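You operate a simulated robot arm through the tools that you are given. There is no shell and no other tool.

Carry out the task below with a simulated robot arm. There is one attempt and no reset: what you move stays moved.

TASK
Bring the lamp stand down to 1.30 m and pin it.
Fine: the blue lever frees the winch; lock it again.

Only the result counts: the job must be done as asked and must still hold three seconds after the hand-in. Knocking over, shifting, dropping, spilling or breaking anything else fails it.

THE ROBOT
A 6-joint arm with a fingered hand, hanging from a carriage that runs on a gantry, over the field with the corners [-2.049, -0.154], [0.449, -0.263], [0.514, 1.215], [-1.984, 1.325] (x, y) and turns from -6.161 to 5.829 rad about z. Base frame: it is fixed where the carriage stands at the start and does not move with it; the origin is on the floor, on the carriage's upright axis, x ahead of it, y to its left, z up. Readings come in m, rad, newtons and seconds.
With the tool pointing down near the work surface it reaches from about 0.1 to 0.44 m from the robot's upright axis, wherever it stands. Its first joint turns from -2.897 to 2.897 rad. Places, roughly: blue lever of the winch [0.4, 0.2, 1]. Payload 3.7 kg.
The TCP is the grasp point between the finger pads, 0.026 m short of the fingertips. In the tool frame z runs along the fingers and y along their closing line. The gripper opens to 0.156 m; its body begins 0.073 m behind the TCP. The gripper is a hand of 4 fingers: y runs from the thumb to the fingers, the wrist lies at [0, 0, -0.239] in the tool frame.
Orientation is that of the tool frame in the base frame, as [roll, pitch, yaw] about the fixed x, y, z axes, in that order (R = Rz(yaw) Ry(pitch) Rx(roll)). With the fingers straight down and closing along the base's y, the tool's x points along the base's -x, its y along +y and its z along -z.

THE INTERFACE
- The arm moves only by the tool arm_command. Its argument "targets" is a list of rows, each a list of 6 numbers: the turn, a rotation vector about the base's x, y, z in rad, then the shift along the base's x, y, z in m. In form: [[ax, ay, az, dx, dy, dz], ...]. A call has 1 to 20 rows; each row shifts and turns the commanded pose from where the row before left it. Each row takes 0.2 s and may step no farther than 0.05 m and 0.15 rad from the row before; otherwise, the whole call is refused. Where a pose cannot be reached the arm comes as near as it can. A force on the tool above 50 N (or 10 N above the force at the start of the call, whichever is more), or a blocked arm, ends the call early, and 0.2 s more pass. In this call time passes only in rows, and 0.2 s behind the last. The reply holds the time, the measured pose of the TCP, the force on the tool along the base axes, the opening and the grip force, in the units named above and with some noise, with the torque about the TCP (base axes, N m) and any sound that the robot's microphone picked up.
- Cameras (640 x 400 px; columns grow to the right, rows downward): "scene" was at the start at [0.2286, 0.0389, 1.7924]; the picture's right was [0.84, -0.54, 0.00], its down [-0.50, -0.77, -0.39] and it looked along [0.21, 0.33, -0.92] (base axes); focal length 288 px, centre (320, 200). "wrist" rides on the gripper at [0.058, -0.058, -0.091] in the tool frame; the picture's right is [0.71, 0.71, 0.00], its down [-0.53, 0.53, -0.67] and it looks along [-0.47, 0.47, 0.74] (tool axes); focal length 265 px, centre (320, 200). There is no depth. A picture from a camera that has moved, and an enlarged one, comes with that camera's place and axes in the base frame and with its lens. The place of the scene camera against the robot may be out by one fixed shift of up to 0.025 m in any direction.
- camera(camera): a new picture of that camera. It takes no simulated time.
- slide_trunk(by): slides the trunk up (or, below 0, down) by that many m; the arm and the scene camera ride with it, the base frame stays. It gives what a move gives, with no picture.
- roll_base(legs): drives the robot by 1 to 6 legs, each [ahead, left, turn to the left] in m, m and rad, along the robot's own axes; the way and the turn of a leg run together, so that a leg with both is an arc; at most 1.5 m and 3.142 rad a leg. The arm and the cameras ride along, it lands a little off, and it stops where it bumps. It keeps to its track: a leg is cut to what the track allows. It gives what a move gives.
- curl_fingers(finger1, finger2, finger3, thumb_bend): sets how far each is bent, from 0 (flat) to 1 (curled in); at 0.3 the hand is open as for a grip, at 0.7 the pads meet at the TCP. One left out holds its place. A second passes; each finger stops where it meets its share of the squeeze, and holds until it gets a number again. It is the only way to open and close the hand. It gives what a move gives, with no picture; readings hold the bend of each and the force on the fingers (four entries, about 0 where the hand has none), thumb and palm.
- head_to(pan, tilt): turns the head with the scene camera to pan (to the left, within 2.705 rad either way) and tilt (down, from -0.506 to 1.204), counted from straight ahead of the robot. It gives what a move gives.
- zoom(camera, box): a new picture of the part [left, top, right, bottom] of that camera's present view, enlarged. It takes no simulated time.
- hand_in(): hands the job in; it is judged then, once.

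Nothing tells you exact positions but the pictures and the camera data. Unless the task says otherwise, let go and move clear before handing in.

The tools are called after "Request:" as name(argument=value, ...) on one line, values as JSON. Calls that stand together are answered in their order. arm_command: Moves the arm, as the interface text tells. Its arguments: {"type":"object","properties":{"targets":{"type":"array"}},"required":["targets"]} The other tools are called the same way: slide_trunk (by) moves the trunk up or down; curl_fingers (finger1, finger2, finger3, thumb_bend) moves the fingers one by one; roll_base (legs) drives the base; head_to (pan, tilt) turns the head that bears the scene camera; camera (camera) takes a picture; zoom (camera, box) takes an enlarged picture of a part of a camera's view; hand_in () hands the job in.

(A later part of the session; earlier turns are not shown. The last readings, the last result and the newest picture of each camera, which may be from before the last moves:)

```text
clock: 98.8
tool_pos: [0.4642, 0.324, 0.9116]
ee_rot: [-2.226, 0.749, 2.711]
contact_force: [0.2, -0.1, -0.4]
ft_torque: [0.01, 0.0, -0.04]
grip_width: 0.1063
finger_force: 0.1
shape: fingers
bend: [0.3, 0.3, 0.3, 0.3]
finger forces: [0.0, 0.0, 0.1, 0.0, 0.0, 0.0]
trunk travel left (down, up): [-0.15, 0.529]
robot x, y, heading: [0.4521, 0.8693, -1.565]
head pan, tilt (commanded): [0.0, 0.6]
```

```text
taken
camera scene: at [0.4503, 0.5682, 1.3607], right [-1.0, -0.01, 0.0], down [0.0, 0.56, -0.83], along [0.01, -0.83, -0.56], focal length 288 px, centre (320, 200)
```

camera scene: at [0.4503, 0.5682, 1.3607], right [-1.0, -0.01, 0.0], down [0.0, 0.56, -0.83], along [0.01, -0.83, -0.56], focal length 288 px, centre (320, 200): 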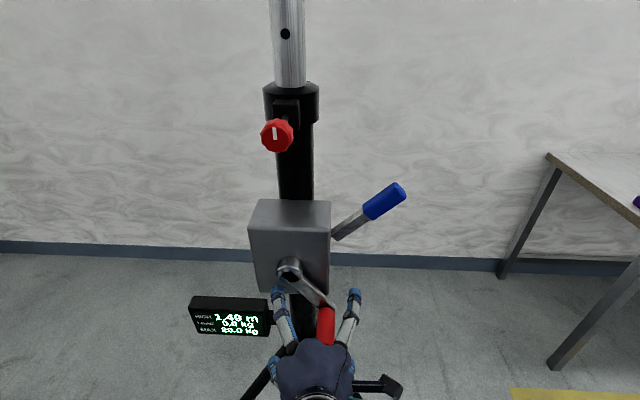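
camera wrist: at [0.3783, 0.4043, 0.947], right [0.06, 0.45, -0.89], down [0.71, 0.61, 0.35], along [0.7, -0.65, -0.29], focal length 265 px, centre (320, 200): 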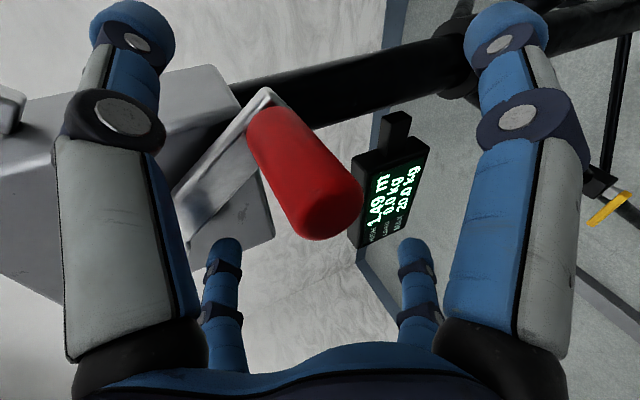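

Request:
roll_base(legs=[[0.02, 0, 0]])

Request:
curl_fingers(finger1=0.52, finger2=0.52, finger3=0.52, thumb_bend=0.52)

Request:
camera(camera="wrist")

Request:
zoom(camera="scene", box=[180, 180, 420, 400])

```text
clock: 99.6
tool_pos: [0.464, 0.3083, 0.9103]
ee_rot: [-2.23, 0.743, 2.709]
contact_force: [-2.9, 18.1, 0.8]
ft_torque: [-0.99, -0.18, 0.99]
grip_width: 0.1063
finger_force: 8.8
shape: fingers
bend: [0.3, 0.3, 0.27, 0.3]
finger forces: [0.0, 0.0, 17.4, 0.0, 0.1, 0.1]
trunk travel left (down, up): [-0.15, 0.529]
robot x, y, heading: [0.452, 0.8487, -1.561]
head pan, tilt (commanded): [0.0, 0.6]
```

```text
clock: 100.6
tool_pos: [0.4648, 0.3072, 0.9104]
ee_rot: [-2.225, 0.748, 2.713]
contact_force: [-1.6, 22.7, 15.9]
ft_torque: [-1.94, -0.37, 1.6]
grip_width: 0.051
finger_force: 14.8
shape: fingers
bend: [0.52, 0.52, 0.29, 0.49]
finger forces: [0.0, 0.0, 24.5, 0.0, 5.3, 0.0]
trunk travel left (down, up): [-0.15, 0.529]
robot x, y, heading: [0.4514, 0.8484, -1.567]
head pan, tilt (commanded): [0.0, 0.6]
```

```text
taken
camera wrist: at [0.3784, 0.3886, 0.9466], right [0.05, 0.45, -0.89], down [0.71, 0.61, 0.35], along [0.7, -0.65, -0.29], focal length 265 px, centre (320, 200)
```

wrist: 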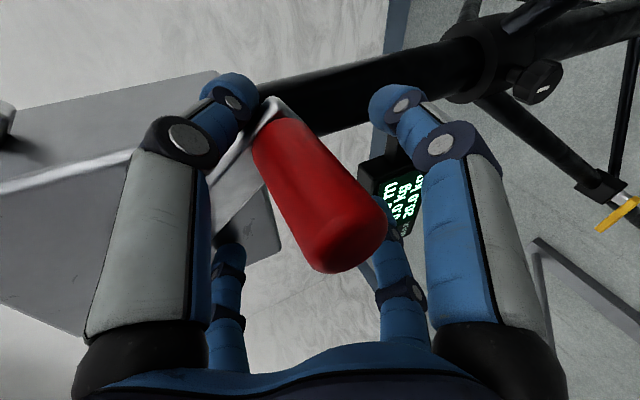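

```text
1.82 times, centred on (300, 290) of scene
camera zoom: at [0.4503, 0.5511, 1.3599], right [-1.0, -0.01, 0.0], down [0.0, 0.57, -0.82], along [0.01, -0.82, -0.57], focal length 523 px, centre (356, 36)
```

zoom: 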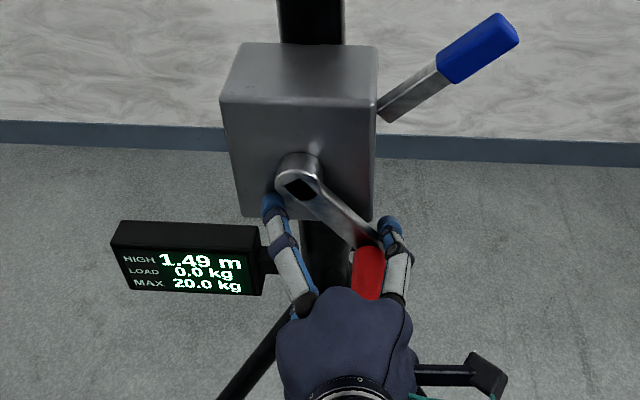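

Finger 3 is pressing against the winch box (about 20 N). I'll back off immediately by 2 cm.

Request:
roll_base(legs=[[-0.02, 0, 0]])

Request:
camera(camera="wrist")

Request:
zoom(camera="scene", box=[180, 180, 420, 400])

```text
clock: 101.4
tool_pos: [0.463, 0.3253, 0.9121]
ee_rot: [-2.228, 0.747, 2.71]
contact_force: [-4.9, -0.5, 1.5]
ft_torque: [-0.02, -0.02, -0.14]
grip_width: 0.0499
finger_force: 2.2
shape: fingers
bend: [0.52, 0.52, 0.39, 0.5]
finger forces: [0.1, 0.1, 0.1, 0.0, 4.5, 0.1]
trunk travel left (down, up): [-0.15, 0.529]
robot x, y, heading: [0.45, 0.8677, -1.562]
head pan, tilt (commanded): [0.0, 0.6]
```

```text
taken
camera wrist: at [0.3772, 0.4053, 0.946], right [0.06, 0.45, -0.89], down [0.71, 0.61, 0.35], along [0.7, -0.65, -0.29], focal length 265 px, centre (320, 200)
```

wrist: 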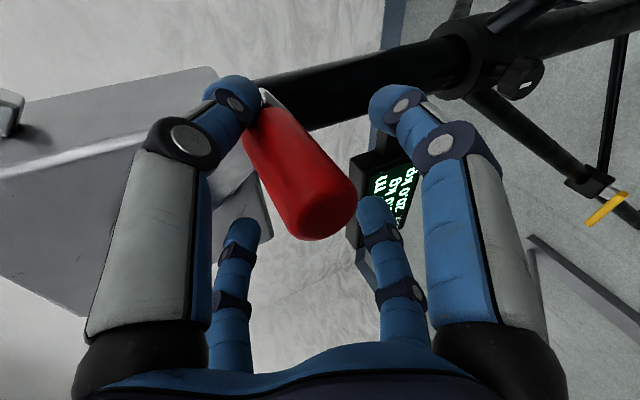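

```text
1.82 times, centred on (300, 290) of scene
camera zoom: at [0.4496, 0.5688, 1.3604], right [-1.0, -0.01, 0.0], down [0.0, 0.57, -0.82], along [0.01, -0.82, -0.57], focal length 523 px, centre (356, 36)
```

zoom: 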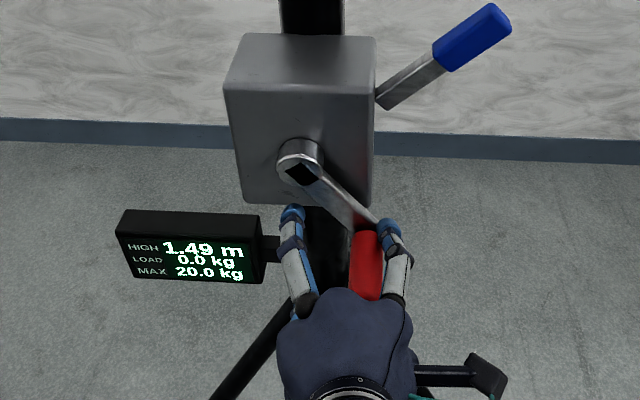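

Request:
camera(camera="scene")

```text
taken
camera scene: at [0.4496, 0.5688, 1.3604], right [-1.0, -0.01, 0.0], down [0.0, 0.57, -0.82], along [0.01, -0.82, -0.57], focal length 288 px, centre (320, 200)
```

scene: 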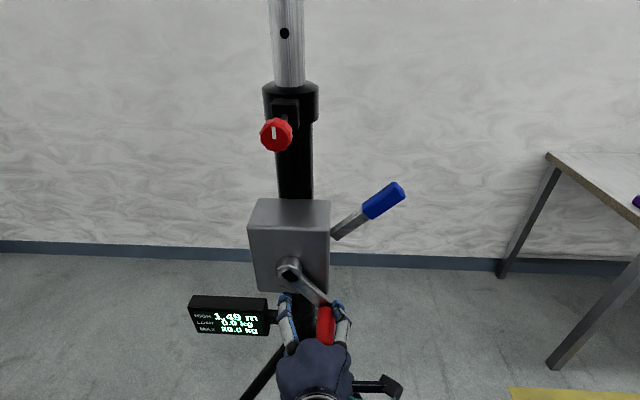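

The stand has not moved. I'll close the fingers into a loose cage here, clear of the box face.

Request:
curl_fingers(finger1=0.55, finger2=0.55, finger3=0.55, thumb_bend=0.55)

Request:
camera(camera="wrist")

```text
clock: 102.4
tool_pos: [0.4634, 0.3242, 0.9122]
ee_rot: [-2.229, 0.748, 2.708]
contact_force: [-4.7, -0.7, 1.4]
ft_torque: [-0.07, -0.04, -0.15]
grip_width: 0.044
finger_force: 3.3
shape: fingers
bend: [0.55, 0.55, 0.55, 0.51]
finger forces: [0.0, 0.0, 0.0, 0.1, 5.9, 0.1]
trunk travel left (down, up): [-0.15, 0.529]
robot x, y, heading: [0.4515, 0.8674, -1.568]
head pan, tilt (commanded): [0.0, 0.6]
```

```text
taken
camera wrist: at [0.3769, 0.4046, 0.9462], right [0.05, 0.45, -0.89], down [0.71, 0.61, 0.35], along [0.7, -0.65, -0.29], focal length 265 px, centre (320, 200)
```

wrist: 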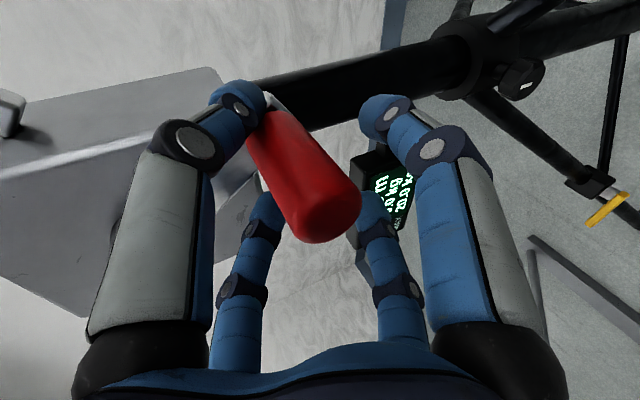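

Request:
arm_command(targets=[[0, 0, 0, -0.008, -0.008, 0.003], [0, 0, 0, -0.003, -0.007, 0.002]])

Request:
camera(camera="wrist")

```text
clock: 103.0
tool_pos: [0.4514, 0.311, 0.9151]
ee_rot: [-2.232, 0.744, 2.71]
contact_force: [-0.9, 0.4, 0.5]
ft_torque: [-0.04, 0.02, -0.02]
grip_width: 0.0378
finger_force: 1.1
shape: fingers
bend: [0.55, 0.55, 0.55, 0.55]
finger forces: [0.1, 0.1, 0.9, 0.1, 1.3, 0.1]
trunk travel left (down, up): [-0.15, 0.529]
robot x, y, heading: [0.4529, 0.8687, -1.568]
head pan, tilt (commanded): [0.0, 0.6]
```

```text
taken
camera wrist: at [0.3665, 0.3909, 0.9503], right [0.05, 0.45, -0.89], down [0.71, 0.61, 0.35], along [0.7, -0.65, -0.29], focal length 265 px, centre (320, 200)
```

wrist: 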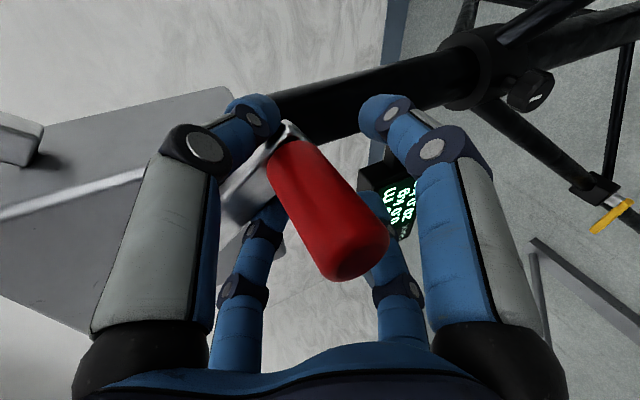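

The handle is nicely caged. I'll crank a first small arc in the lowering direction and check forces and the display.

Request:
arm_command(targets=[[0, 0, 0, -0.0164, 0, 0.013], [0, 0, 0, -0.0133, 0, 0.0161], [0, 0, 0, -0.0097, 0, 0.0185]])

Request:
camera(camera="wrist")

Request:
zoom(camera="scene", box=[180, 180, 420, 400])

```text
clock: 103.8
tool_pos: [0.412, 0.3126, 0.9619]
ee_rot: [-2.23, 0.747, 2.708]
contact_force: [1.8, 8.1, -3.0]
ft_torque: [0.04, 0.18, 0.31]
grip_width: 0.0389
finger_force: 5.6
shape: fingers
bend: [0.55, 0.55, 0.58, 0.54]
finger forces: [0.0, 0.1, 9.7, 0.0, 1.5, 0.0]
trunk travel left (down, up): [-0.15, 0.529]
robot x, y, heading: [0.4522, 0.8672, -1.561]
head pan, tilt (commanded): [0.0, 0.6]
```

```text
taken
camera wrist: at [0.3262, 0.393, 0.9966], right [0.06, 0.45, -0.89], down [0.71, 0.61, 0.35], along [0.7, -0.65, -0.29], focal length 265 px, centre (320, 200)
```

wrist: 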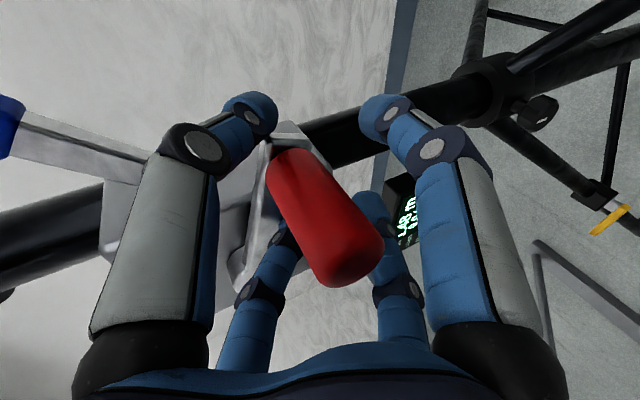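

```text
1.82 times, centred on (300, 290) of scene
camera zoom: at [0.4503, 0.57, 1.3601], right [-1.0, -0.01, 0.0], down [0.0, 0.57, -0.82], along [0.01, -0.82, -0.57], focal length 523 px, centre (356, 36)
```

zoom: 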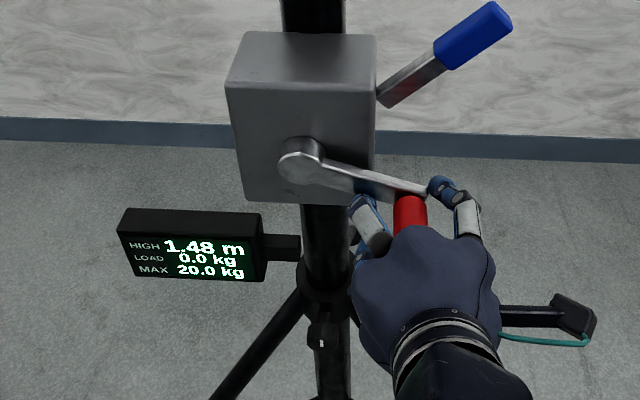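

It works: the handle moved to the −x side and the display shows 1.48 m. One finger brushes the crank arm, so I'll back out about 1 cm in y and continue the arc upward while flattening the pitch.

Request:
arm_command(targets=[[-0.04, 0, 0, -0.0055, 0.007, 0.0199], [-0.05, 0, 0, -0.0012, 0.006, 0.0206]])

Request:
camera(camera="wrist")

```text
clock: 104.4
tool_pos: [0.406, 0.3228, 1.0033]
ee_rot: [-2.113, 0.783, 2.789]
contact_force: [-0.1, 4.8, -0.2]
ft_torque: [-0.04, -0.02, 0.13]
grip_width: 0.0371
finger_force: 2.6
shape: fingers
bend: [0.55, 0.55, 0.57, 0.55]
finger forces: [0.0, 0.1, 5.0, 0.0, 0.0, 0.0]
trunk travel left (down, up): [-0.15, 0.529]
robot x, y, heading: [0.4542, 0.8656, -1.561]
head pan, tilt (commanded): [0.0, 0.6]
```

```text
taken
camera wrist: at [0.3199, 0.4077, 1.0307], right [0.06, 0.37, -0.93], down [0.71, 0.64, 0.29], along [0.7, -0.68, -0.23], focal length 265 px, centre (320, 200)
```

wrist: 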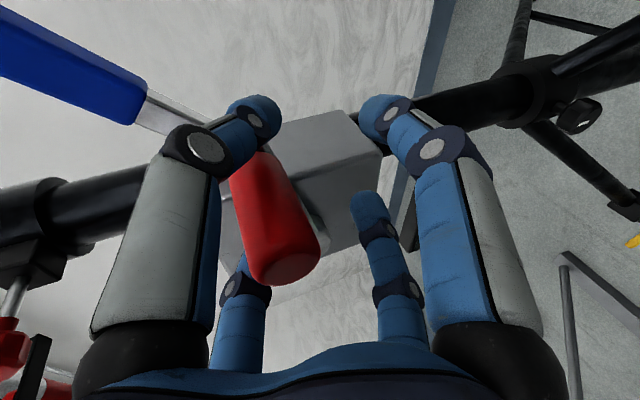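

Request:
zoom(camera="scene", box=[180, 160, 420, 380])

```text
1.82 times, centred on (300, 270) of scene
camera zoom: at [0.4501, 0.5691, 1.3604], right [-1.0, -0.01, 0.0], down [0.0, 0.57, -0.82], along [0.01, -0.82, -0.57], focal length 523 px, centre (356, 73)
```

zoom: 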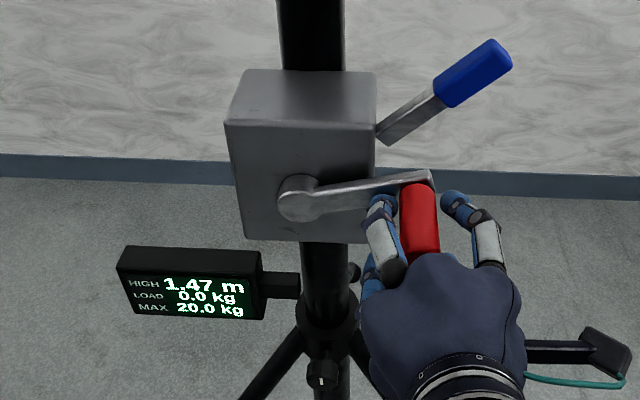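

Request:
arm_command(targets=[[-0.05, 0, 0, 0.004, 0.004, 0.02], [-0.05, 0, 0, 0.006, 0.002, 0.019], [-0.05, 0, 0, 0.011, 0, 0.0176]])

Request:
camera(camera="wrist")

Request:
zoom(camera="scene", box=[180, 160, 420, 380])

```text
clock: 105.2
tool_pos: [0.4275, 0.3298, 1.0613]
ee_rot: [-1.908, 0.821, 2.938]
contact_force: [-2.4, 2.5, -3.0]
ft_torque: [0.14, 0.0, -0.08]
grip_width: 0.0435
finger_force: 1.7
shape: fingers
bend: [0.51, 0.55, 0.55, 0.55]
finger forces: [3.2, 0.1, 0.0, 0.0, 0.0, 0.0]
trunk travel left (down, up): [-0.15, 0.529]
robot x, y, heading: [0.4526, 0.869, -1.563]
head pan, tilt (commanded): [0.0, 0.6]
```

```text
taken
camera wrist: at [0.3415, 0.4156, 1.0766], right [0.06, 0.23, -0.97], down [0.71, 0.67, 0.2], along [0.7, -0.7, -0.12], focal length 265 px, centre (320, 200)
```

wrist: 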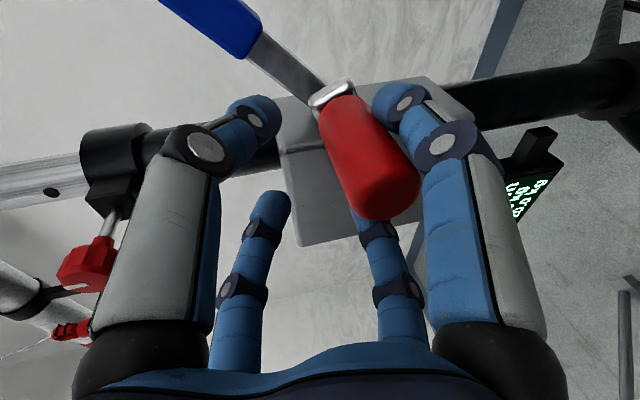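

```text
1.82 times, centred on (300, 270) of scene
camera zoom: at [0.4499, 0.569, 1.3603], right [-1.0, -0.01, 0.0], down [0.0, 0.57, -0.82], along [0.01, -0.82, -0.57], focal length 523 px, centre (356, 73)
```

zoom: 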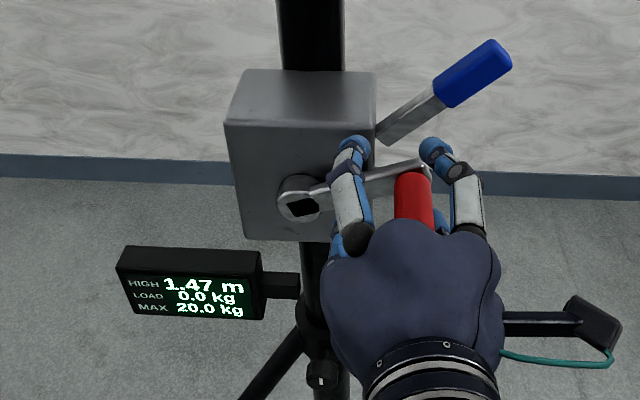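

Request:
curl_fingers(finger1=0.58, finger2=0.58, finger3=0.58, thumb_bend=0.58)

Request:
camera(camera="wrist")

```text
clock: 106.2
tool_pos: [0.4275, 0.3292, 1.0611]
ee_rot: [-1.908, 0.822, 2.937]
contact_force: [-0.7, 1.2, -0.8]
ft_torque: [0.03, -0.04, -0.05]
grip_width: 0.0346
finger_force: 0.9
shape: fingers
bend: [0.55, 0.57, 0.57, 0.57]
finger forces: [1.5, 0.0, 0.1, 0.0, 0.1, 0.0]
trunk travel left (down, up): [-0.15, 0.529]
robot x, y, heading: [0.4515, 0.8653, -1.564]
head pan, tilt (commanded): [0.0, 0.6]
```

```text
taken
camera wrist: at [0.3417, 0.4152, 1.0768], right [0.06, 0.23, -0.97], down [0.71, 0.67, 0.2], along [0.7, -0.7, -0.12], focal length 265 px, centre (320, 200)
```

wrist: 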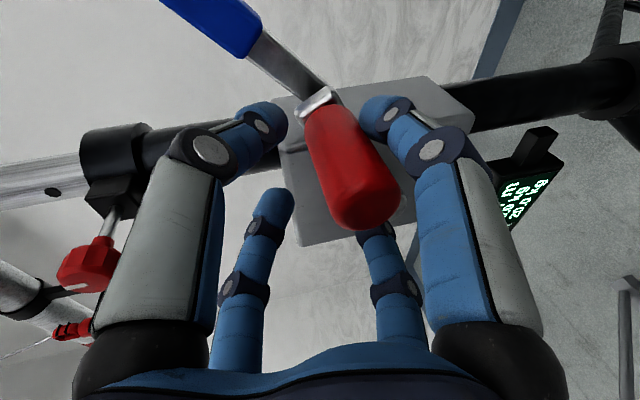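

Request:
arm_command(targets=[[-0.02, 0, 0, 0.0143, 0, 0.0153], [-0.02, 0, 0, 0.0176, 0, 0.0112], [-0.02, 0, 0, 0.0196, 0, 0.0073], [-0.02, 0, 0, 0.0206, 0, 0.0031]])

Request:
camera(camera="wrist")

Request:
zoom(camera="scene", box=[180, 160, 420, 380])

```text
clock: 107.2
tool_pos: [0.5014, 0.3296, 1.0991]
ee_rot: [-1.787, 0.836, 3.027]
contact_force: [-0.3, 0.3, 0.6]
ft_torque: [0.0, 0.02, 0.0]
grip_width: 0.032
finger_force: 0.1
shape: fingers
bend: [0.57, 0.57, 0.57, 0.57]
finger forces: [0.0, 0.0, 0.0, 0.0, 0.0, 0.1]
trunk travel left (down, up): [-0.15, 0.529]
robot x, y, heading: [0.4479, 0.8678, -1.567]
head pan, tilt (commanded): [0.0, 0.6]
```

```text
taken
camera wrist: at [0.4145, 0.4169, 1.107], right [0.06, 0.15, -0.99], down [0.71, 0.69, 0.14], along [0.7, -0.71, -0.07], focal length 265 px, centre (320, 200)
```

wrist: 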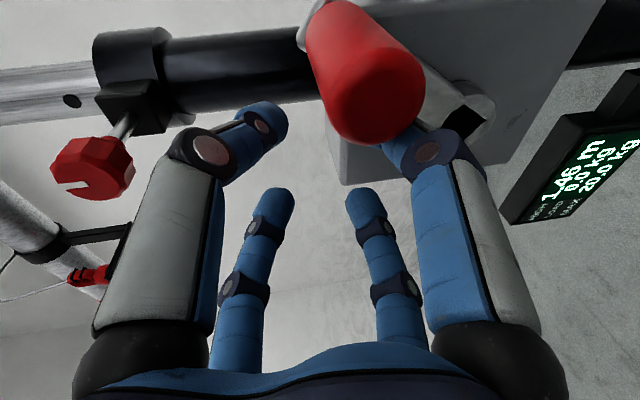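

```text
1.82 times, centred on (300, 270) of scene
camera zoom: at [0.4502, 0.5686, 1.3606], right [-1.0, -0.01, 0.0], down [0.0, 0.56, -0.83], along [0.01, -0.83, -0.56], focal length 523 px, centre (356, 73)
```

zoom: 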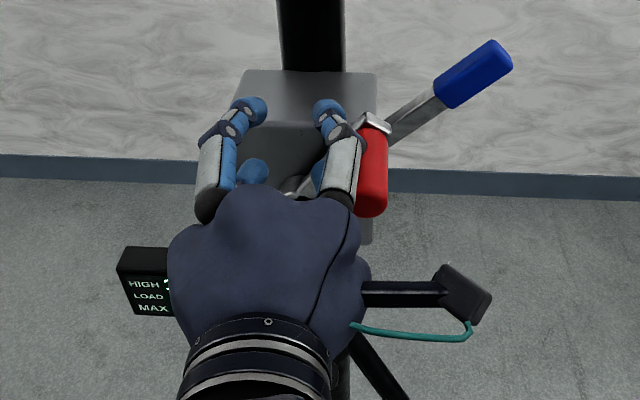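

The handle slipped out on the −x side because I was only holding its tip. Exactly two full turns from 1.50 should give 1.30 (0.1 m per turn; now 1.46). I'll regrip deeper with level fingers: first open and withdraw.

Request:
curl_fingers(finger1=0.3, finger2=0.3, finger3=0.3, thumb_bend=0.3)

Request:
roll_base(legs=[[-0.09, 0.025, 0]])

Request:
camera(camera="wrist")

Request:
camera(camera="scene")

```text
clock: 108.2
tool_pos: [0.4995, 0.329, 1.0989]
ee_rot: [-1.79, 0.838, 3.024]
contact_force: [-0.2, 0.3, -0.9]
ft_torque: [0.01, -0.02, -0.01]
grip_width: 0.1062
finger_force: 0.0
shape: fingers
bend: [0.3, 0.3, 0.3, 0.3]
finger forces: [0.1, 0.0, 0.0, 0.1, 0.1, 0.1]
trunk travel left (down, up): [-0.15, 0.529]
robot x, y, heading: [0.45, 0.8658, -1.562]
head pan, tilt (commanded): [0.0, 0.6]
```

```text
clock: 109.3
tool_pos: [0.5234, 0.4209, 1.0979]
ee_rot: [-1.79, 0.836, 3.025]
contact_force: [-0.6, -0.5, 0.3]
ft_torque: [-0.02, -0.02, 0.0]
grip_width: 0.1066
finger_force: 0.0
shape: fingers
bend: [0.3, 0.3, 0.3, 0.3]
finger forces: [0.0, 0.0, 0.0, 0.0, 0.0, 0.0]
trunk travel left (down, up): [-0.15, 0.529]
robot x, y, heading: [0.4747, 0.9544, -1.561]
head pan, tilt (commanded): [0.0, 0.6]
```

```text
taken
camera wrist: at [0.4382, 0.5077, 1.1062], right [0.06, 0.15, -0.99], down [0.71, 0.69, 0.14], along [0.7, -0.71, -0.07], focal length 265 px, centre (320, 200)
```

wrist: 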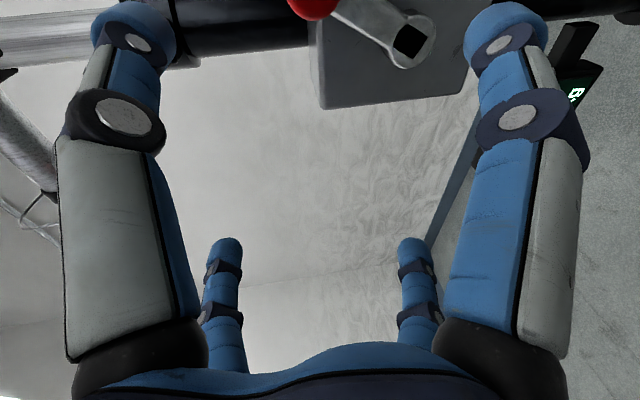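

```text
taken
camera scene: at [0.4744, 0.6594, 1.3603], right [-1.0, -0.01, 0.0], down [0.0, 0.57, -0.82], along [0.01, -0.82, -0.57], focal length 288 px, centre (320, 200)
```

scene: 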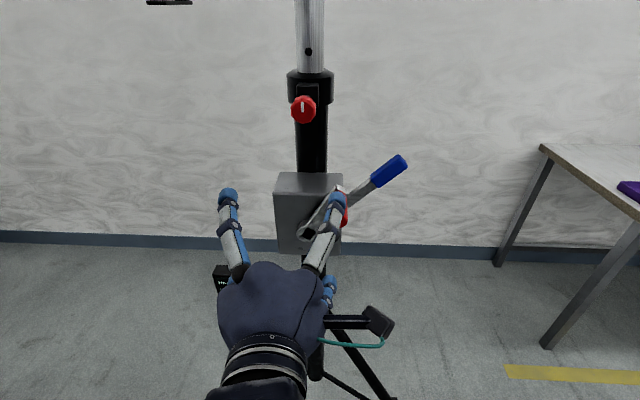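

Request:
arm_command(targets=[[-0.073, 0, -0.023, -0.037, 0.0215, -0.008], [-0.073, 0, -0.023, -0.037, 0.0215, -0.008]])

Request:
camera(camera="wrist")

Request:
camera(camera="scene")

```text
clock: 109.9
tool_pos: [0.4512, 0.4652, 1.0809]
ee_rot: [-1.572, 0.845, -3.141]
contact_force: [-0.7, -0.5, -0.2]
ft_torque: [-0.01, 0.02, 0.02]
grip_width: 0.1061
finger_force: 0.1
shape: fingers
bend: [0.3, 0.3, 0.3, 0.3]
finger forces: [0.0, 0.0, 0.1, 0.0, 0.1, 0.1]
trunk travel left (down, up): [-0.15, 0.529]
robot x, y, heading: [0.4754, 0.9534, -1.567]
head pan, tilt (commanded): [0.0, 0.6]
```

```text
taken
camera wrist: at [0.3694, 0.5562, 1.0773], right [0.06, 0.0, -1.0], down [0.74, 0.67, 0.04], along [0.67, -0.74, 0.04], focal length 265 px, centre (320, 200)
```

wrist: 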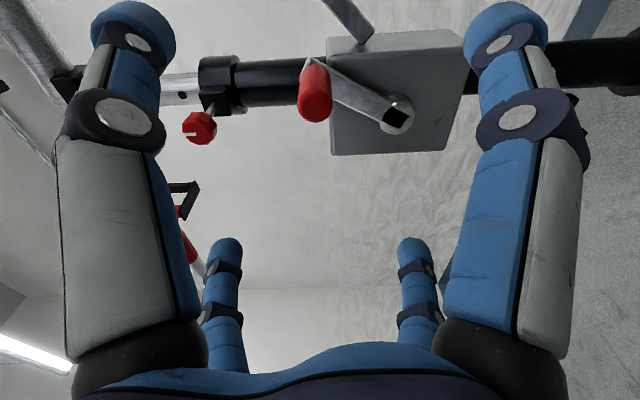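

```text
taken
camera scene: at [0.4742, 0.6592, 1.3604], right [-1.0, -0.01, 0.0], down [0.0, 0.57, -0.82], along [0.01, -0.82, -0.57], focal length 288 px, centre (320, 200)
```

scene: 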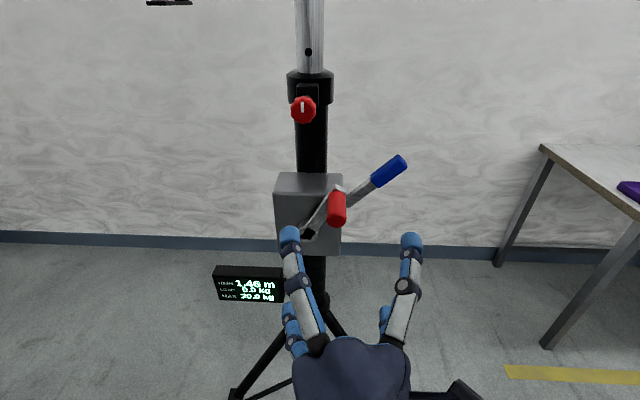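

The handle tip is at about (0.458, 0.34, 1.087). I'll fine-align and drive forward so the fingers surround it deeply.

Request:
arm_command(targets=[[0, 0, 0, 0.007, 0, 0.0055]])

Request:
roll_base(legs=[[0.1, 0, 0]])

Request:
camera(camera="wrist")

```text
clock: 110.3
tool_pos: [0.4585, 0.4633, 1.0879]
ee_rot: [-1.571, 0.844, -3.141]
contact_force: [-0.6, 0.6, -0.1]
ft_torque: [0.01, 0.02, 0.02]
grip_width: 0.1063
finger_force: 0.1
shape: fingers
bend: [0.3, 0.3, 0.3, 0.3]
finger forces: [0.1, 0.1, 0.1, 0.0, 0.0, 0.1]
trunk travel left (down, up): [-0.15, 0.529]
robot x, y, heading: [0.4754, 0.9583, -1.562]
head pan, tilt (commanded): [0.0, 0.6]
```

```text
clock: 111.5
tool_pos: [0.4562, 0.3649, 1.0887]
ee_rot: [-1.57, 0.846, 3.139]
contact_force: [-0.5, -1.0, -0.1]
ft_torque: [-0.04, -0.02, 0.0]
grip_width: 0.1062
finger_force: 0.1
shape: fingers
bend: [0.3, 0.3, 0.3, 0.3]
finger forces: [0.0, 0.1, 0.1, 0.0, 0.0, 0.0]
trunk travel left (down, up): [-0.15, 0.529]
robot x, y, heading: [0.4748, 0.8602, -1.569]
head pan, tilt (commanded): [0.0, 0.6]
```

```text
taken
camera wrist: at [0.3756, 0.456, 1.0833], right [0.06, 0.0, -1.0], down [0.75, 0.67, 0.04], along [0.66, -0.75, 0.04], focal length 265 px, centre (320, 200)
```

wrist: 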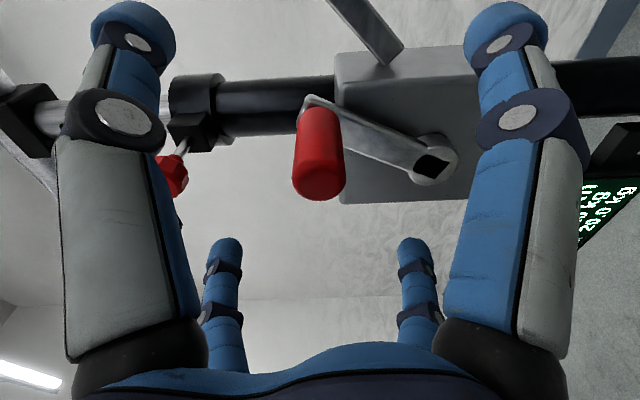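

Request:
roll_base(legs=[[0.052, 0, 0]])

Request:
camera(camera="wrist")

```text
clock: 112.4
tool_pos: [0.4565, 0.3119, 1.0874]
ee_rot: [-1.572, 0.846, 3.136]
contact_force: [0.4, 0.8, 0.2]
ft_torque: [-0.02, 0.01, -0.02]
grip_width: 0.1062
finger_force: 0.1
shape: fingers
bend: [0.3, 0.3, 0.3, 0.3]
finger forces: [0.0, 0.1, 0.0, 0.1, 0.0, 0.0]
trunk travel left (down, up): [-0.15, 0.529]
robot x, y, heading: [0.4741, 0.8055, -1.568]
head pan, tilt (commanded): [0.0, 0.6]
```

```text
taken
camera wrist: at [0.3751, 0.4038, 1.0833], right [0.06, 0.0, -1.0], down [0.75, 0.66, 0.04], along [0.66, -0.75, 0.04], focal length 265 px, centre (320, 200)
```

wrist: 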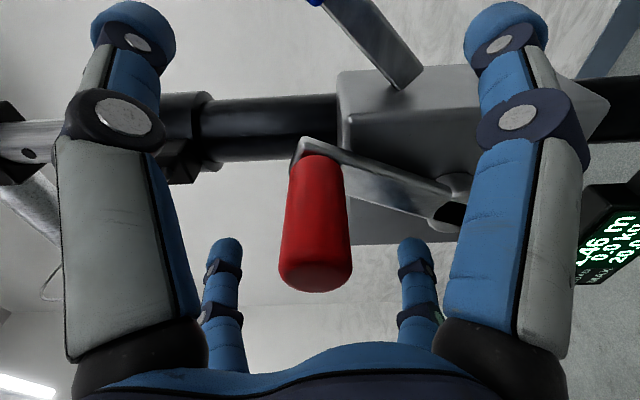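

The handle is now well inside the hand. I'll close the fingers onto it.

Request:
curl_fingers(finger1=0.55, finger2=0.55, finger3=0.55, thumb_bend=0.55)

Request:
camera(camera="wrist")

```text
clock: 113.4
tool_pos: [0.4576, 0.3128, 1.0877]
ee_rot: [-1.573, 0.846, 3.133]
contact_force: [4.9, 4.0, -2.0]
ft_torque: [0.15, -0.07, 0.31]
grip_width: 0.0376
finger_force: 3.0
shape: fingers
bend: [0.55, 0.51, 0.55, 0.55]
finger forces: [0.0, 5.5, 0.0, 0.0, 0.0, 0.0]
trunk travel left (down, up): [-0.15, 0.529]
robot x, y, heading: [0.4752, 0.8089, -1.565]
head pan, tilt (commanded): [0.0, 0.6]
```

```text
taken
camera wrist: at [0.3759, 0.405, 1.0827], right [0.06, 0.0, -1.0], down [0.75, 0.66, 0.05], along [0.66, -0.75, 0.04], focal length 265 px, centre (320, 200)
```

wrist: 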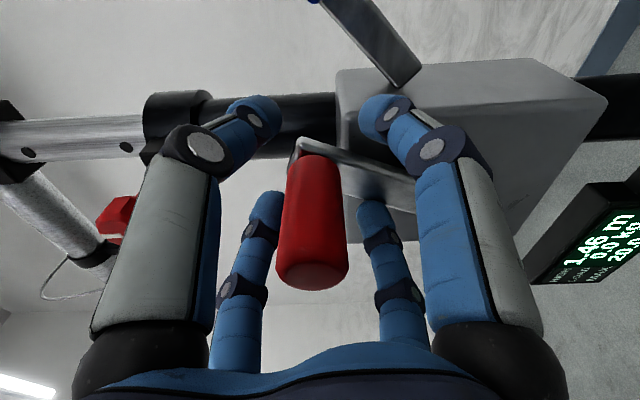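

Request:
arm_command(targets=[[0, 0, 0, -0.002, 0.008, 0]])

Request:
curl_fingers(finger1=0.64, finger2=0.64, finger3=0.64, thumb_bend=0.64)

Request:
camera(camera="wrist")

```text
clock: 113.8
tool_pos: [0.4549, 0.3164, 1.0883]
ee_rot: [-1.57, 0.845, 3.137]
contact_force: [3.6, -1.9, 1.4]
ft_torque: [-0.14, -0.19, 0.06]
grip_width: 0.0372
finger_force: 2.4
shape: fingers
bend: [0.55, 0.52, 0.55, 0.55]
finger forces: [0.0, 4.8, 0.1, 0.1, 0.0, 0.0]
out of reach, approached as far as the arm can: row 1
trunk travel left (down, up): [-0.15, 0.529]
robot x, y, heading: [0.4723, 0.8064, -1.567]
head pan, tilt (commanded): [0.0, 0.6]
```

```text
clock: 114.8
tool_pos: [0.4548, 0.3153, 1.0883]
ee_rot: [-1.57, 0.844, 3.136]
contact_force: [3.9, 0.0, 2.1]
ft_torque: [-0.06, 0.0, 0.1]
grip_width: 0.0124
finger_force: 2.7
shape: fingers
bend: [0.64, 0.62, 0.6, 0.64]
finger forces: [0.0, 1.4, 4.2, 0.0, 0.0, 0.0]
trunk travel left (down, up): [-0.15, 0.529]
robot x, y, heading: [0.4735, 0.8084, -1.568]
head pan, tilt (commanded): [0.0, 0.6]
```

```text
taken
camera wrist: at [0.3731, 0.4084, 1.0825], right [0.06, 0.0, -1.0], down [0.75, 0.66, 0.04], along [0.66, -0.75, 0.04], focal length 265 px, centre (320, 200)
```

wrist: 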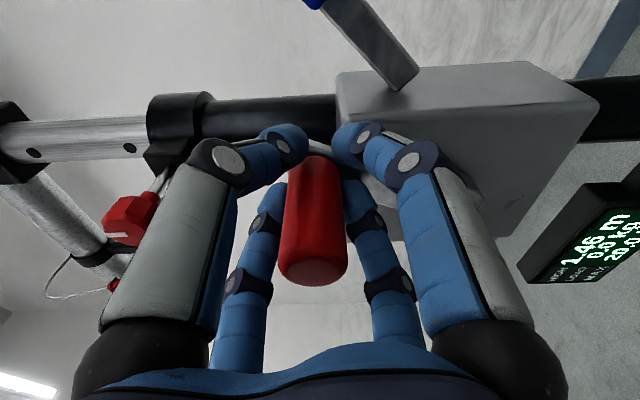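

Request:
arm_command(targets=[[0, 0, 0, 0.0206, 0, 0.006], [0, 0, 0, 0.0206, 0, 0.0039]])

Request:
camera(camera="wrist")

```text
clock: 115.4
tool_pos: [0.4945, 0.3162, 1.0994]
ee_rot: [-1.57, 0.843, 3.136]
contact_force: [-1.2, -2.9, 2.7]
ft_torque: [0.01, 0.03, -0.04]
grip_width: 0.0153
finger_force: 2.7
shape: fingers
bend: [0.63, 0.63, 0.63, 0.63]
finger forces: [0.6, 0.5, 1.2, 0.0, 2.2, 0.0]
trunk travel left (down, up): [-0.15, 0.529]
robot x, y, heading: [0.4784, 0.8038, -1.569]
head pan, tilt (commanded): [0.0, 0.6]
```

```text
taken
camera wrist: at [0.4131, 0.4081, 1.0934], right [0.06, 0.0, -1.0], down [0.75, 0.66, 0.04], along [0.66, -0.75, 0.04], focal length 265 px, centre (320, 200)
```

wrist: 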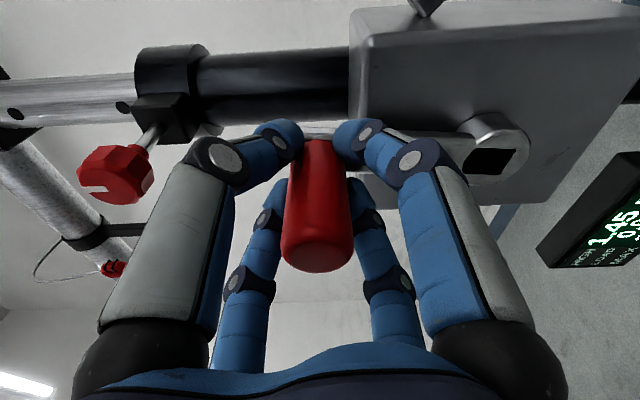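

The grip holds and the display shows 1.45. I'll continue over the top and down the +x side.

Request:
arm_command(targets=[[0, 0, 0, 0.0224, 0, -0.0017], [0, 0, 0, 0.0203, 0, -0.0049], [0, 0, 0, 0.0189, 0, -0.0089], [0, 0, 0, 0.0166, 0, -0.0127]])

Request:
camera(camera="wrist")

```text
clock: 116.4
tool_pos: [0.575, 0.3158, 1.0691]
ee_rot: [-1.574, 0.843, 3.135]
contact_force: [-0.1, -2.2, 0.6]
ft_torque: [0.01, 0.01, 0.01]
grip_width: 0.0148
finger_force: 1.9
shape: fingers
bend: [0.63, 0.63, 0.62, 0.63]
finger forces: [0.4, 0.7, 1.2, 0.0, 1.7, 0.1]
trunk travel left (down, up): [-0.15, 0.529]
robot x, y, heading: [0.4779, 0.8046, -1.57]
head pan, tilt (commanded): [0.0, 0.6]
```

```text
taken
camera wrist: at [0.4936, 0.4078, 1.0632], right [0.06, 0.0, -1.0], down [0.75, 0.66, 0.04], along [0.66, -0.75, 0.04], focal length 265 px, centre (320, 200)
```

wrist: 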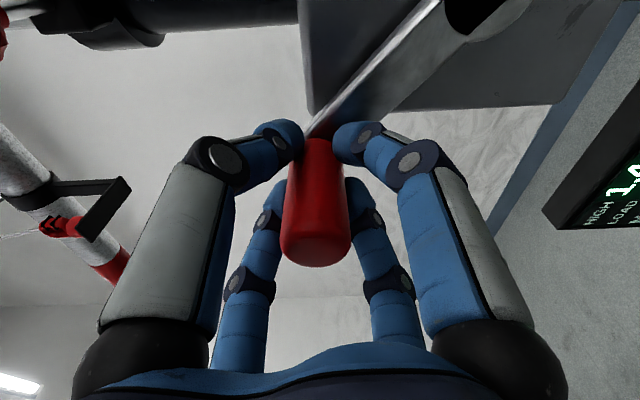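

Going well. Next two small steps, then a trunk slide of −0.1 m to carry the handle down the +x side.

Request:
arm_command(targets=[[0, 0, 0, 0.0083, 0, -0.0097], [0, 0, 0, 0.012, 0, -0.0109]])

Request:
slide_trunk(by=-0.05)

Request:
camera(camera="wrist")

Request:
camera(camera="scene")

```text
clock: 117.0
tool_pos: [0.5946, 0.3156, 1.0466]
ee_rot: [-1.573, 0.844, 3.131]
contact_force: [-3.5, -0.2, -1.8]
ft_torque: [0.04, 0.01, -0.07]
grip_width: 0.0164
finger_force: 2.0
shape: fingers
bend: [0.62, 0.63, 0.64, 0.63]
finger forces: [2.2, 0.7, 0.1, 0.0, 1.6, 0.0]
trunk travel left (down, up): [-0.15, 0.529]
robot x, y, heading: [0.4761, 0.8065, -1.569]
head pan, tilt (commanded): [0.0, 0.6]
```

```text
clock: 118.0
tool_pos: [0.5971, 0.3163, 0.9976]
ee_rot: [-1.572, 0.845, 3.137]
contact_force: [5.2, 1.9, -1.2]
ft_torque: [0.05, -0.04, 0.12]
grip_width: 0.0125
finger_force: 3.1
shape: fingers
bend: [0.64, 0.61, 0.61, 0.64]
finger forces: [0.1, 3.5, 2.3, 0.0, 0.0, 0.1]
trunk travel left (down, up): [-0.1, 0.579]
robot x, y, heading: [0.4751, 0.8069, -1.567]
head pan, tilt (commanded): [0.0, 0.6]
```

```text
taken
camera wrist: at [0.5157, 0.4087, 0.9923], right [0.06, 0.0, -1.0], down [0.75, 0.67, 0.05], along [0.66, -0.75, 0.04], focal length 265 px, centre (320, 200)
```

wrist: 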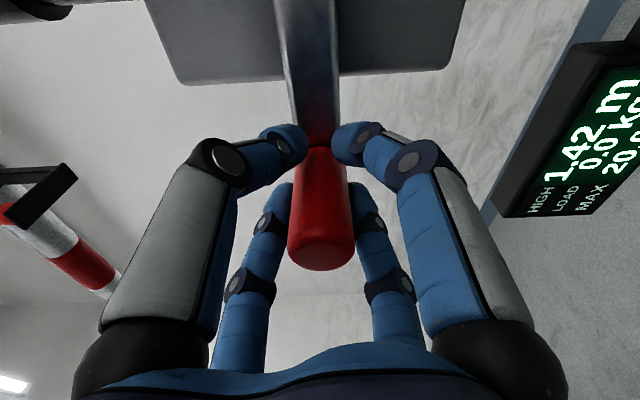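

```text
taken
camera scene: at [0.4743, 0.5079, 1.3103], right [-1.0, 0.0, 0.0], down [0.0, 0.57, -0.82], along [0.0, -0.82, -0.57], focal length 288 px, centre (320, 200)
```

scene: 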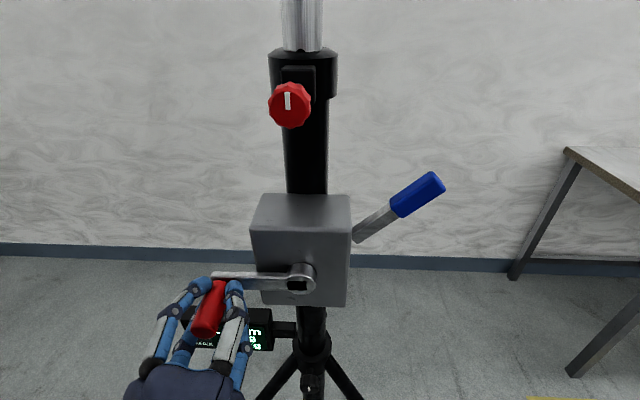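

Display 1.42 at about three quarters of a turn, consistent. Continue the slide down.

Request:
slide_trunk(by=-0.05)

Request:
camera(camera="wrist")

```text
clock: 118.9
tool_pos: [0.5935, 0.3158, 0.9476]
ee_rot: [-1.573, 0.843, 3.134]
contact_force: [-4.2, 3.6, 1.7]
ft_torque: [-0.08, 0.05, -0.16]
grip_width: 0.0169
finger_force: 3.1
shape: fingers
bend: [0.62, 0.64, 0.63, 0.62]
finger forces: [1.8, 0.0, 0.2, 0.1, 4.7, 0.1]
trunk travel left (down, up): [-0.05, 0.629]
robot x, y, heading: [0.4768, 0.8038, -1.571]
head pan, tilt (commanded): [0.0, 0.6]
```

```text
taken
camera wrist: at [0.5124, 0.409, 0.9424], right [0.06, 0.0, -1.0], down [0.75, 0.66, 0.04], along [0.66, -0.75, 0.04], focal length 265 px, centre (320, 200)
```

wrist: 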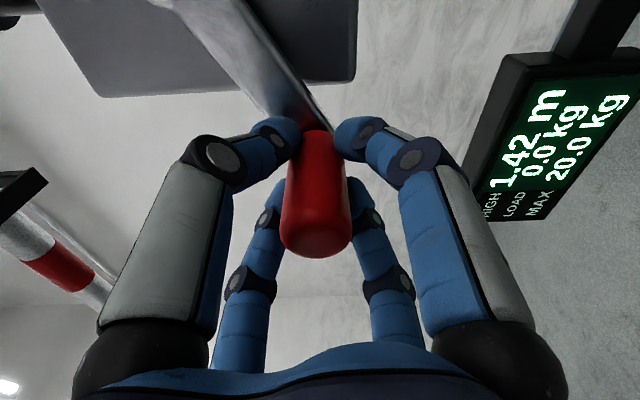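

Request:
arm_command(targets=[[0, 0, 0, -0.0152, 0, -0.016], [0, 0, 0, -0.0155, 0, -0.014], [0, 0, 0, -0.0181, 0, -0.0104]])

Request:
camera(camera="wrist")

```text
clock: 119.7
tool_pos: [0.5467, 0.3166, 0.916]
ee_rot: [-1.583, 0.843, 3.128]
contact_force: [2.8, 3.6, -5.0]
ft_torque: [0.15, 0.01, 0.07]
grip_width: 0.0137
finger_force: 2.2
shape: fingers
bend: [0.63, 0.61, 0.63, 0.64]
finger forces: [1.4, 3.9, 0.3, 0.0, 0.0, 0.0]
out of reach, approached as far as the arm can: row 2, 3
trunk travel left (down, up): [-0.05, 0.629]
robot x, y, heading: [0.4763, 0.8051, -1.567]
head pan, tilt (commanded): [0.0, 0.6]
```

```text
taken
camera wrist: at [0.4643, 0.4093, 0.9109], right [0.06, 0.01, -1.0], down [0.74, 0.67, 0.05], along [0.66, -0.75, 0.03], focal length 265 px, centre (320, 200)
```

wrist: 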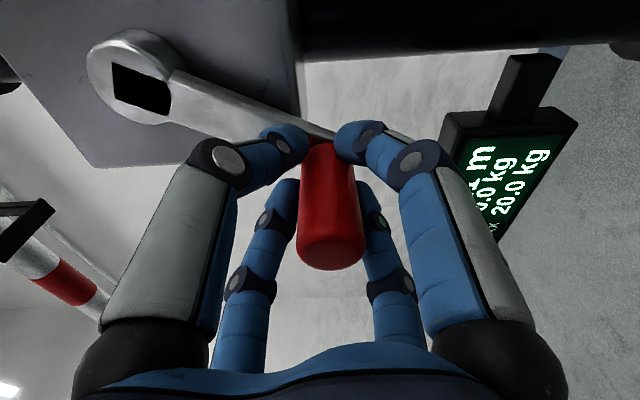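

Request:
arm_command(targets=[[0.06, 0, 0, -0.008, 0, -0.009], [0.05, 0, 0, -0.014, 0, -0.0065], [0.03, 0, 0, -0.0208, 0, -0.0022]])

Request:
camera(camera="wrist")

Request:
camera(camera="scene")

```text
clock: 120.5
tool_pos: [0.5008, 0.3166, 0.899]
ee_rot: [-1.78, 0.833, 2.981]
contact_force: [1.8, 2.9, 5.2]
ft_torque: [-0.22, 0.02, 0.1]
grip_width: 0.014
finger_force: 3.2
shape: fingers
bend: [0.64, 0.63, 0.61, 0.63]
finger forces: [0.1, 0.4, 4.3, 0.0, 2.2, 0.1]
trunk travel left (down, up): [-0.05, 0.629]
robot x, y, heading: [0.4758, 0.8075, -1.568]
head pan, tilt (commanded): [0.0, 0.6]
```

```text
taken
camera wrist: at [0.421, 0.4081, 0.9067], right [0.06, 0.14, -0.99], down [0.75, 0.65, 0.14], along [0.66, -0.75, -0.06], focal length 265 px, centre (320, 200)
```

wrist: 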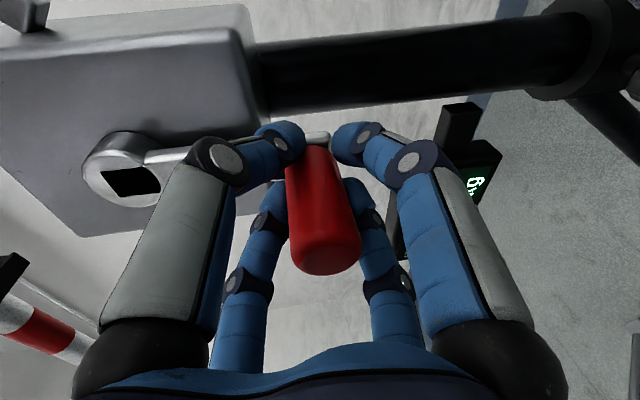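

```text
taken
camera scene: at [0.4736, 0.508, 1.2604], right [-1.0, 0.0, 0.0], down [0.0, 0.57, -0.82], along [0.0, -0.82, -0.57], focal length 288 px, centre (320, 200)
```

scene: 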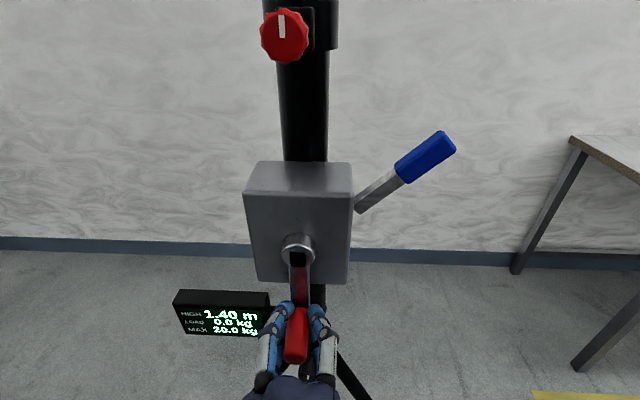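

One full turn brought it to 1.40 m. Continue with the second turn.

Request:
arm_command(targets=[[0, 0, 0, -0.021, 0, 0.0025], [-0.03, 0, 0, -0.0196, 0, 0.0071], [-0.03, 0, 0, -0.0178, 0, 0.0111], [-0.04, 0, 0, -0.015, 0, 0.0145]])

Request:
camera(camera="wrist")

```text
clock: 121.5
tool_pos: [0.4305, 0.3168, 0.9359]
ee_rot: [-1.64, 0.843, 3.08]
contact_force: [-0.7, 0.9, -2.3]
ft_torque: [0.09, 0.04, -0.03]
grip_width: 0.0151
finger_force: 2.5
shape: fingers
bend: [0.62, 0.62, 0.64, 0.64]
finger forces: [2.3, 1.9, 0.2, 0.0, 0.3, 0.1]
trunk travel left (down, up): [-0.05, 0.629]
robot x, y, heading: [0.4747, 0.8021, -1.574]
head pan, tilt (commanded): [0.0, 0.6]
```

```text
taken
camera wrist: at [0.349, 0.4098, 0.9352], right [0.06, 0.04, -1.0], down [0.75, 0.66, 0.07], along [0.66, -0.75, 0.01], focal length 265 px, centre (320, 200)
```

wrist: 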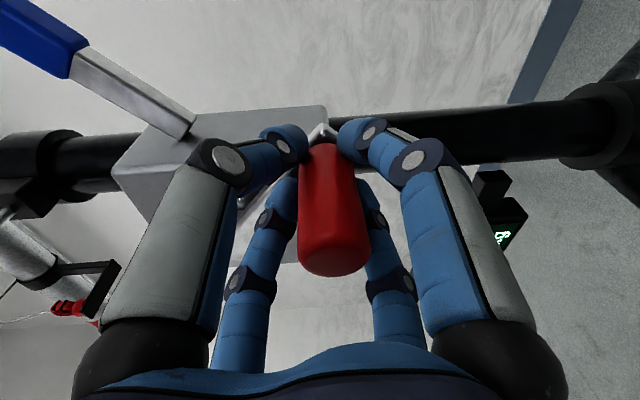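

Request:
arm_command(targets=[[0, 0, 0, -0.018, 0, 0.0126]])

Request:
slide_trunk(by=0.05)

Request:
slide_trunk(by=0.05)

Request:
camera(camera="wrist")

Request:
camera(camera="scene")

```text
clock: 121.9
tool_pos: [0.4163, 0.3184, 0.9532]
ee_rot: [-1.637, 0.843, 3.083]
contact_force: [0.2, -2.0, -0.4]
ft_torque: [0.02, 0.01, -0.02]
grip_width: 0.0142
finger_force: 1.5
shape: fingers
bend: [0.63, 0.62, 0.63, 0.64]
finger forces: [1.0, 1.4, 1.0, 0.0, 0.4, 0.0]
out of reach, approached as far as the arm can: row 1
trunk travel left (down, up): [-0.05, 0.629]
robot x, y, heading: [0.4776, 0.8105, -1.568]
head pan, tilt (commanded): [0.0, 0.6]
```

```text
clock: 122.8
tool_pos: [0.4153, 0.319, 1.0023]
ee_rot: [-1.636, 0.844, 3.08]
contact_force: [-6.0, 4.5, -0.5]
ft_torque: [0.07, 0.06, -0.2]
grip_width: 0.0222
finger_force: 4.2
shape: fingers
bend: [0.59, 0.64, 0.64, 0.63]
finger forces: [5.1, 0.0, 0.0, 0.0, 3.7, 0.0]
trunk travel left (down, up): [-0.1, 0.579]
robot x, y, heading: [0.4776, 0.8031, -1.564]
head pan, tilt (commanded): [0.0, 0.6]
```

```text
clock: 123.7
tool_pos: [0.4169, 0.3194, 1.0518]
ee_rot: [-1.639, 0.843, 3.08]
contact_force: [1.4, 0.1, -0.9]
ft_torque: [0.02, -0.02, 0.04]
grip_width: 0.0164
finger_force: 2.0
shape: fingers
bend: [0.62, 0.63, 0.64, 0.64]
finger forces: [1.8, 1.6, 0.0, 0.0, 0.9, 0.1]
trunk travel left (down, up): [-0.15, 0.529]
robot x, y, heading: [0.4724, 0.8051, -1.57]
head pan, tilt (commanded): [0.0, 0.6]
```

```text
taken
camera wrist: at [0.3358, 0.4113, 1.0514], right [0.06, 0.04, -1.0], down [0.75, 0.66, 0.07], along [0.66, -0.75, 0.01], focal length 265 px, centre (320, 200)
```

wrist: 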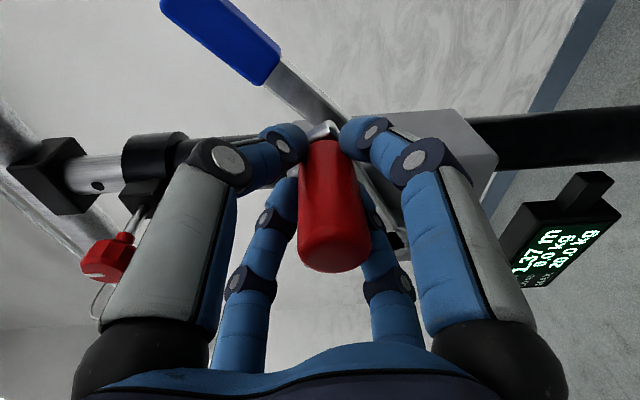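

```text
taken
camera scene: at [0.4736, 0.5077, 1.3605], right [-1.0, 0.0, 0.0], down [0.0, 0.57, -0.82], along [0.0, -0.82, -0.57], focal length 288 px, centre (320, 200)
```

scene: 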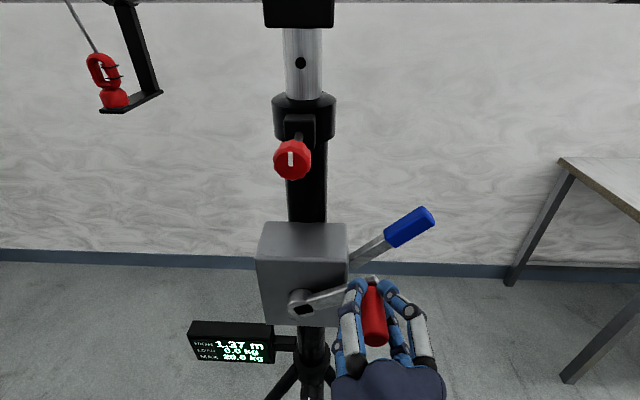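

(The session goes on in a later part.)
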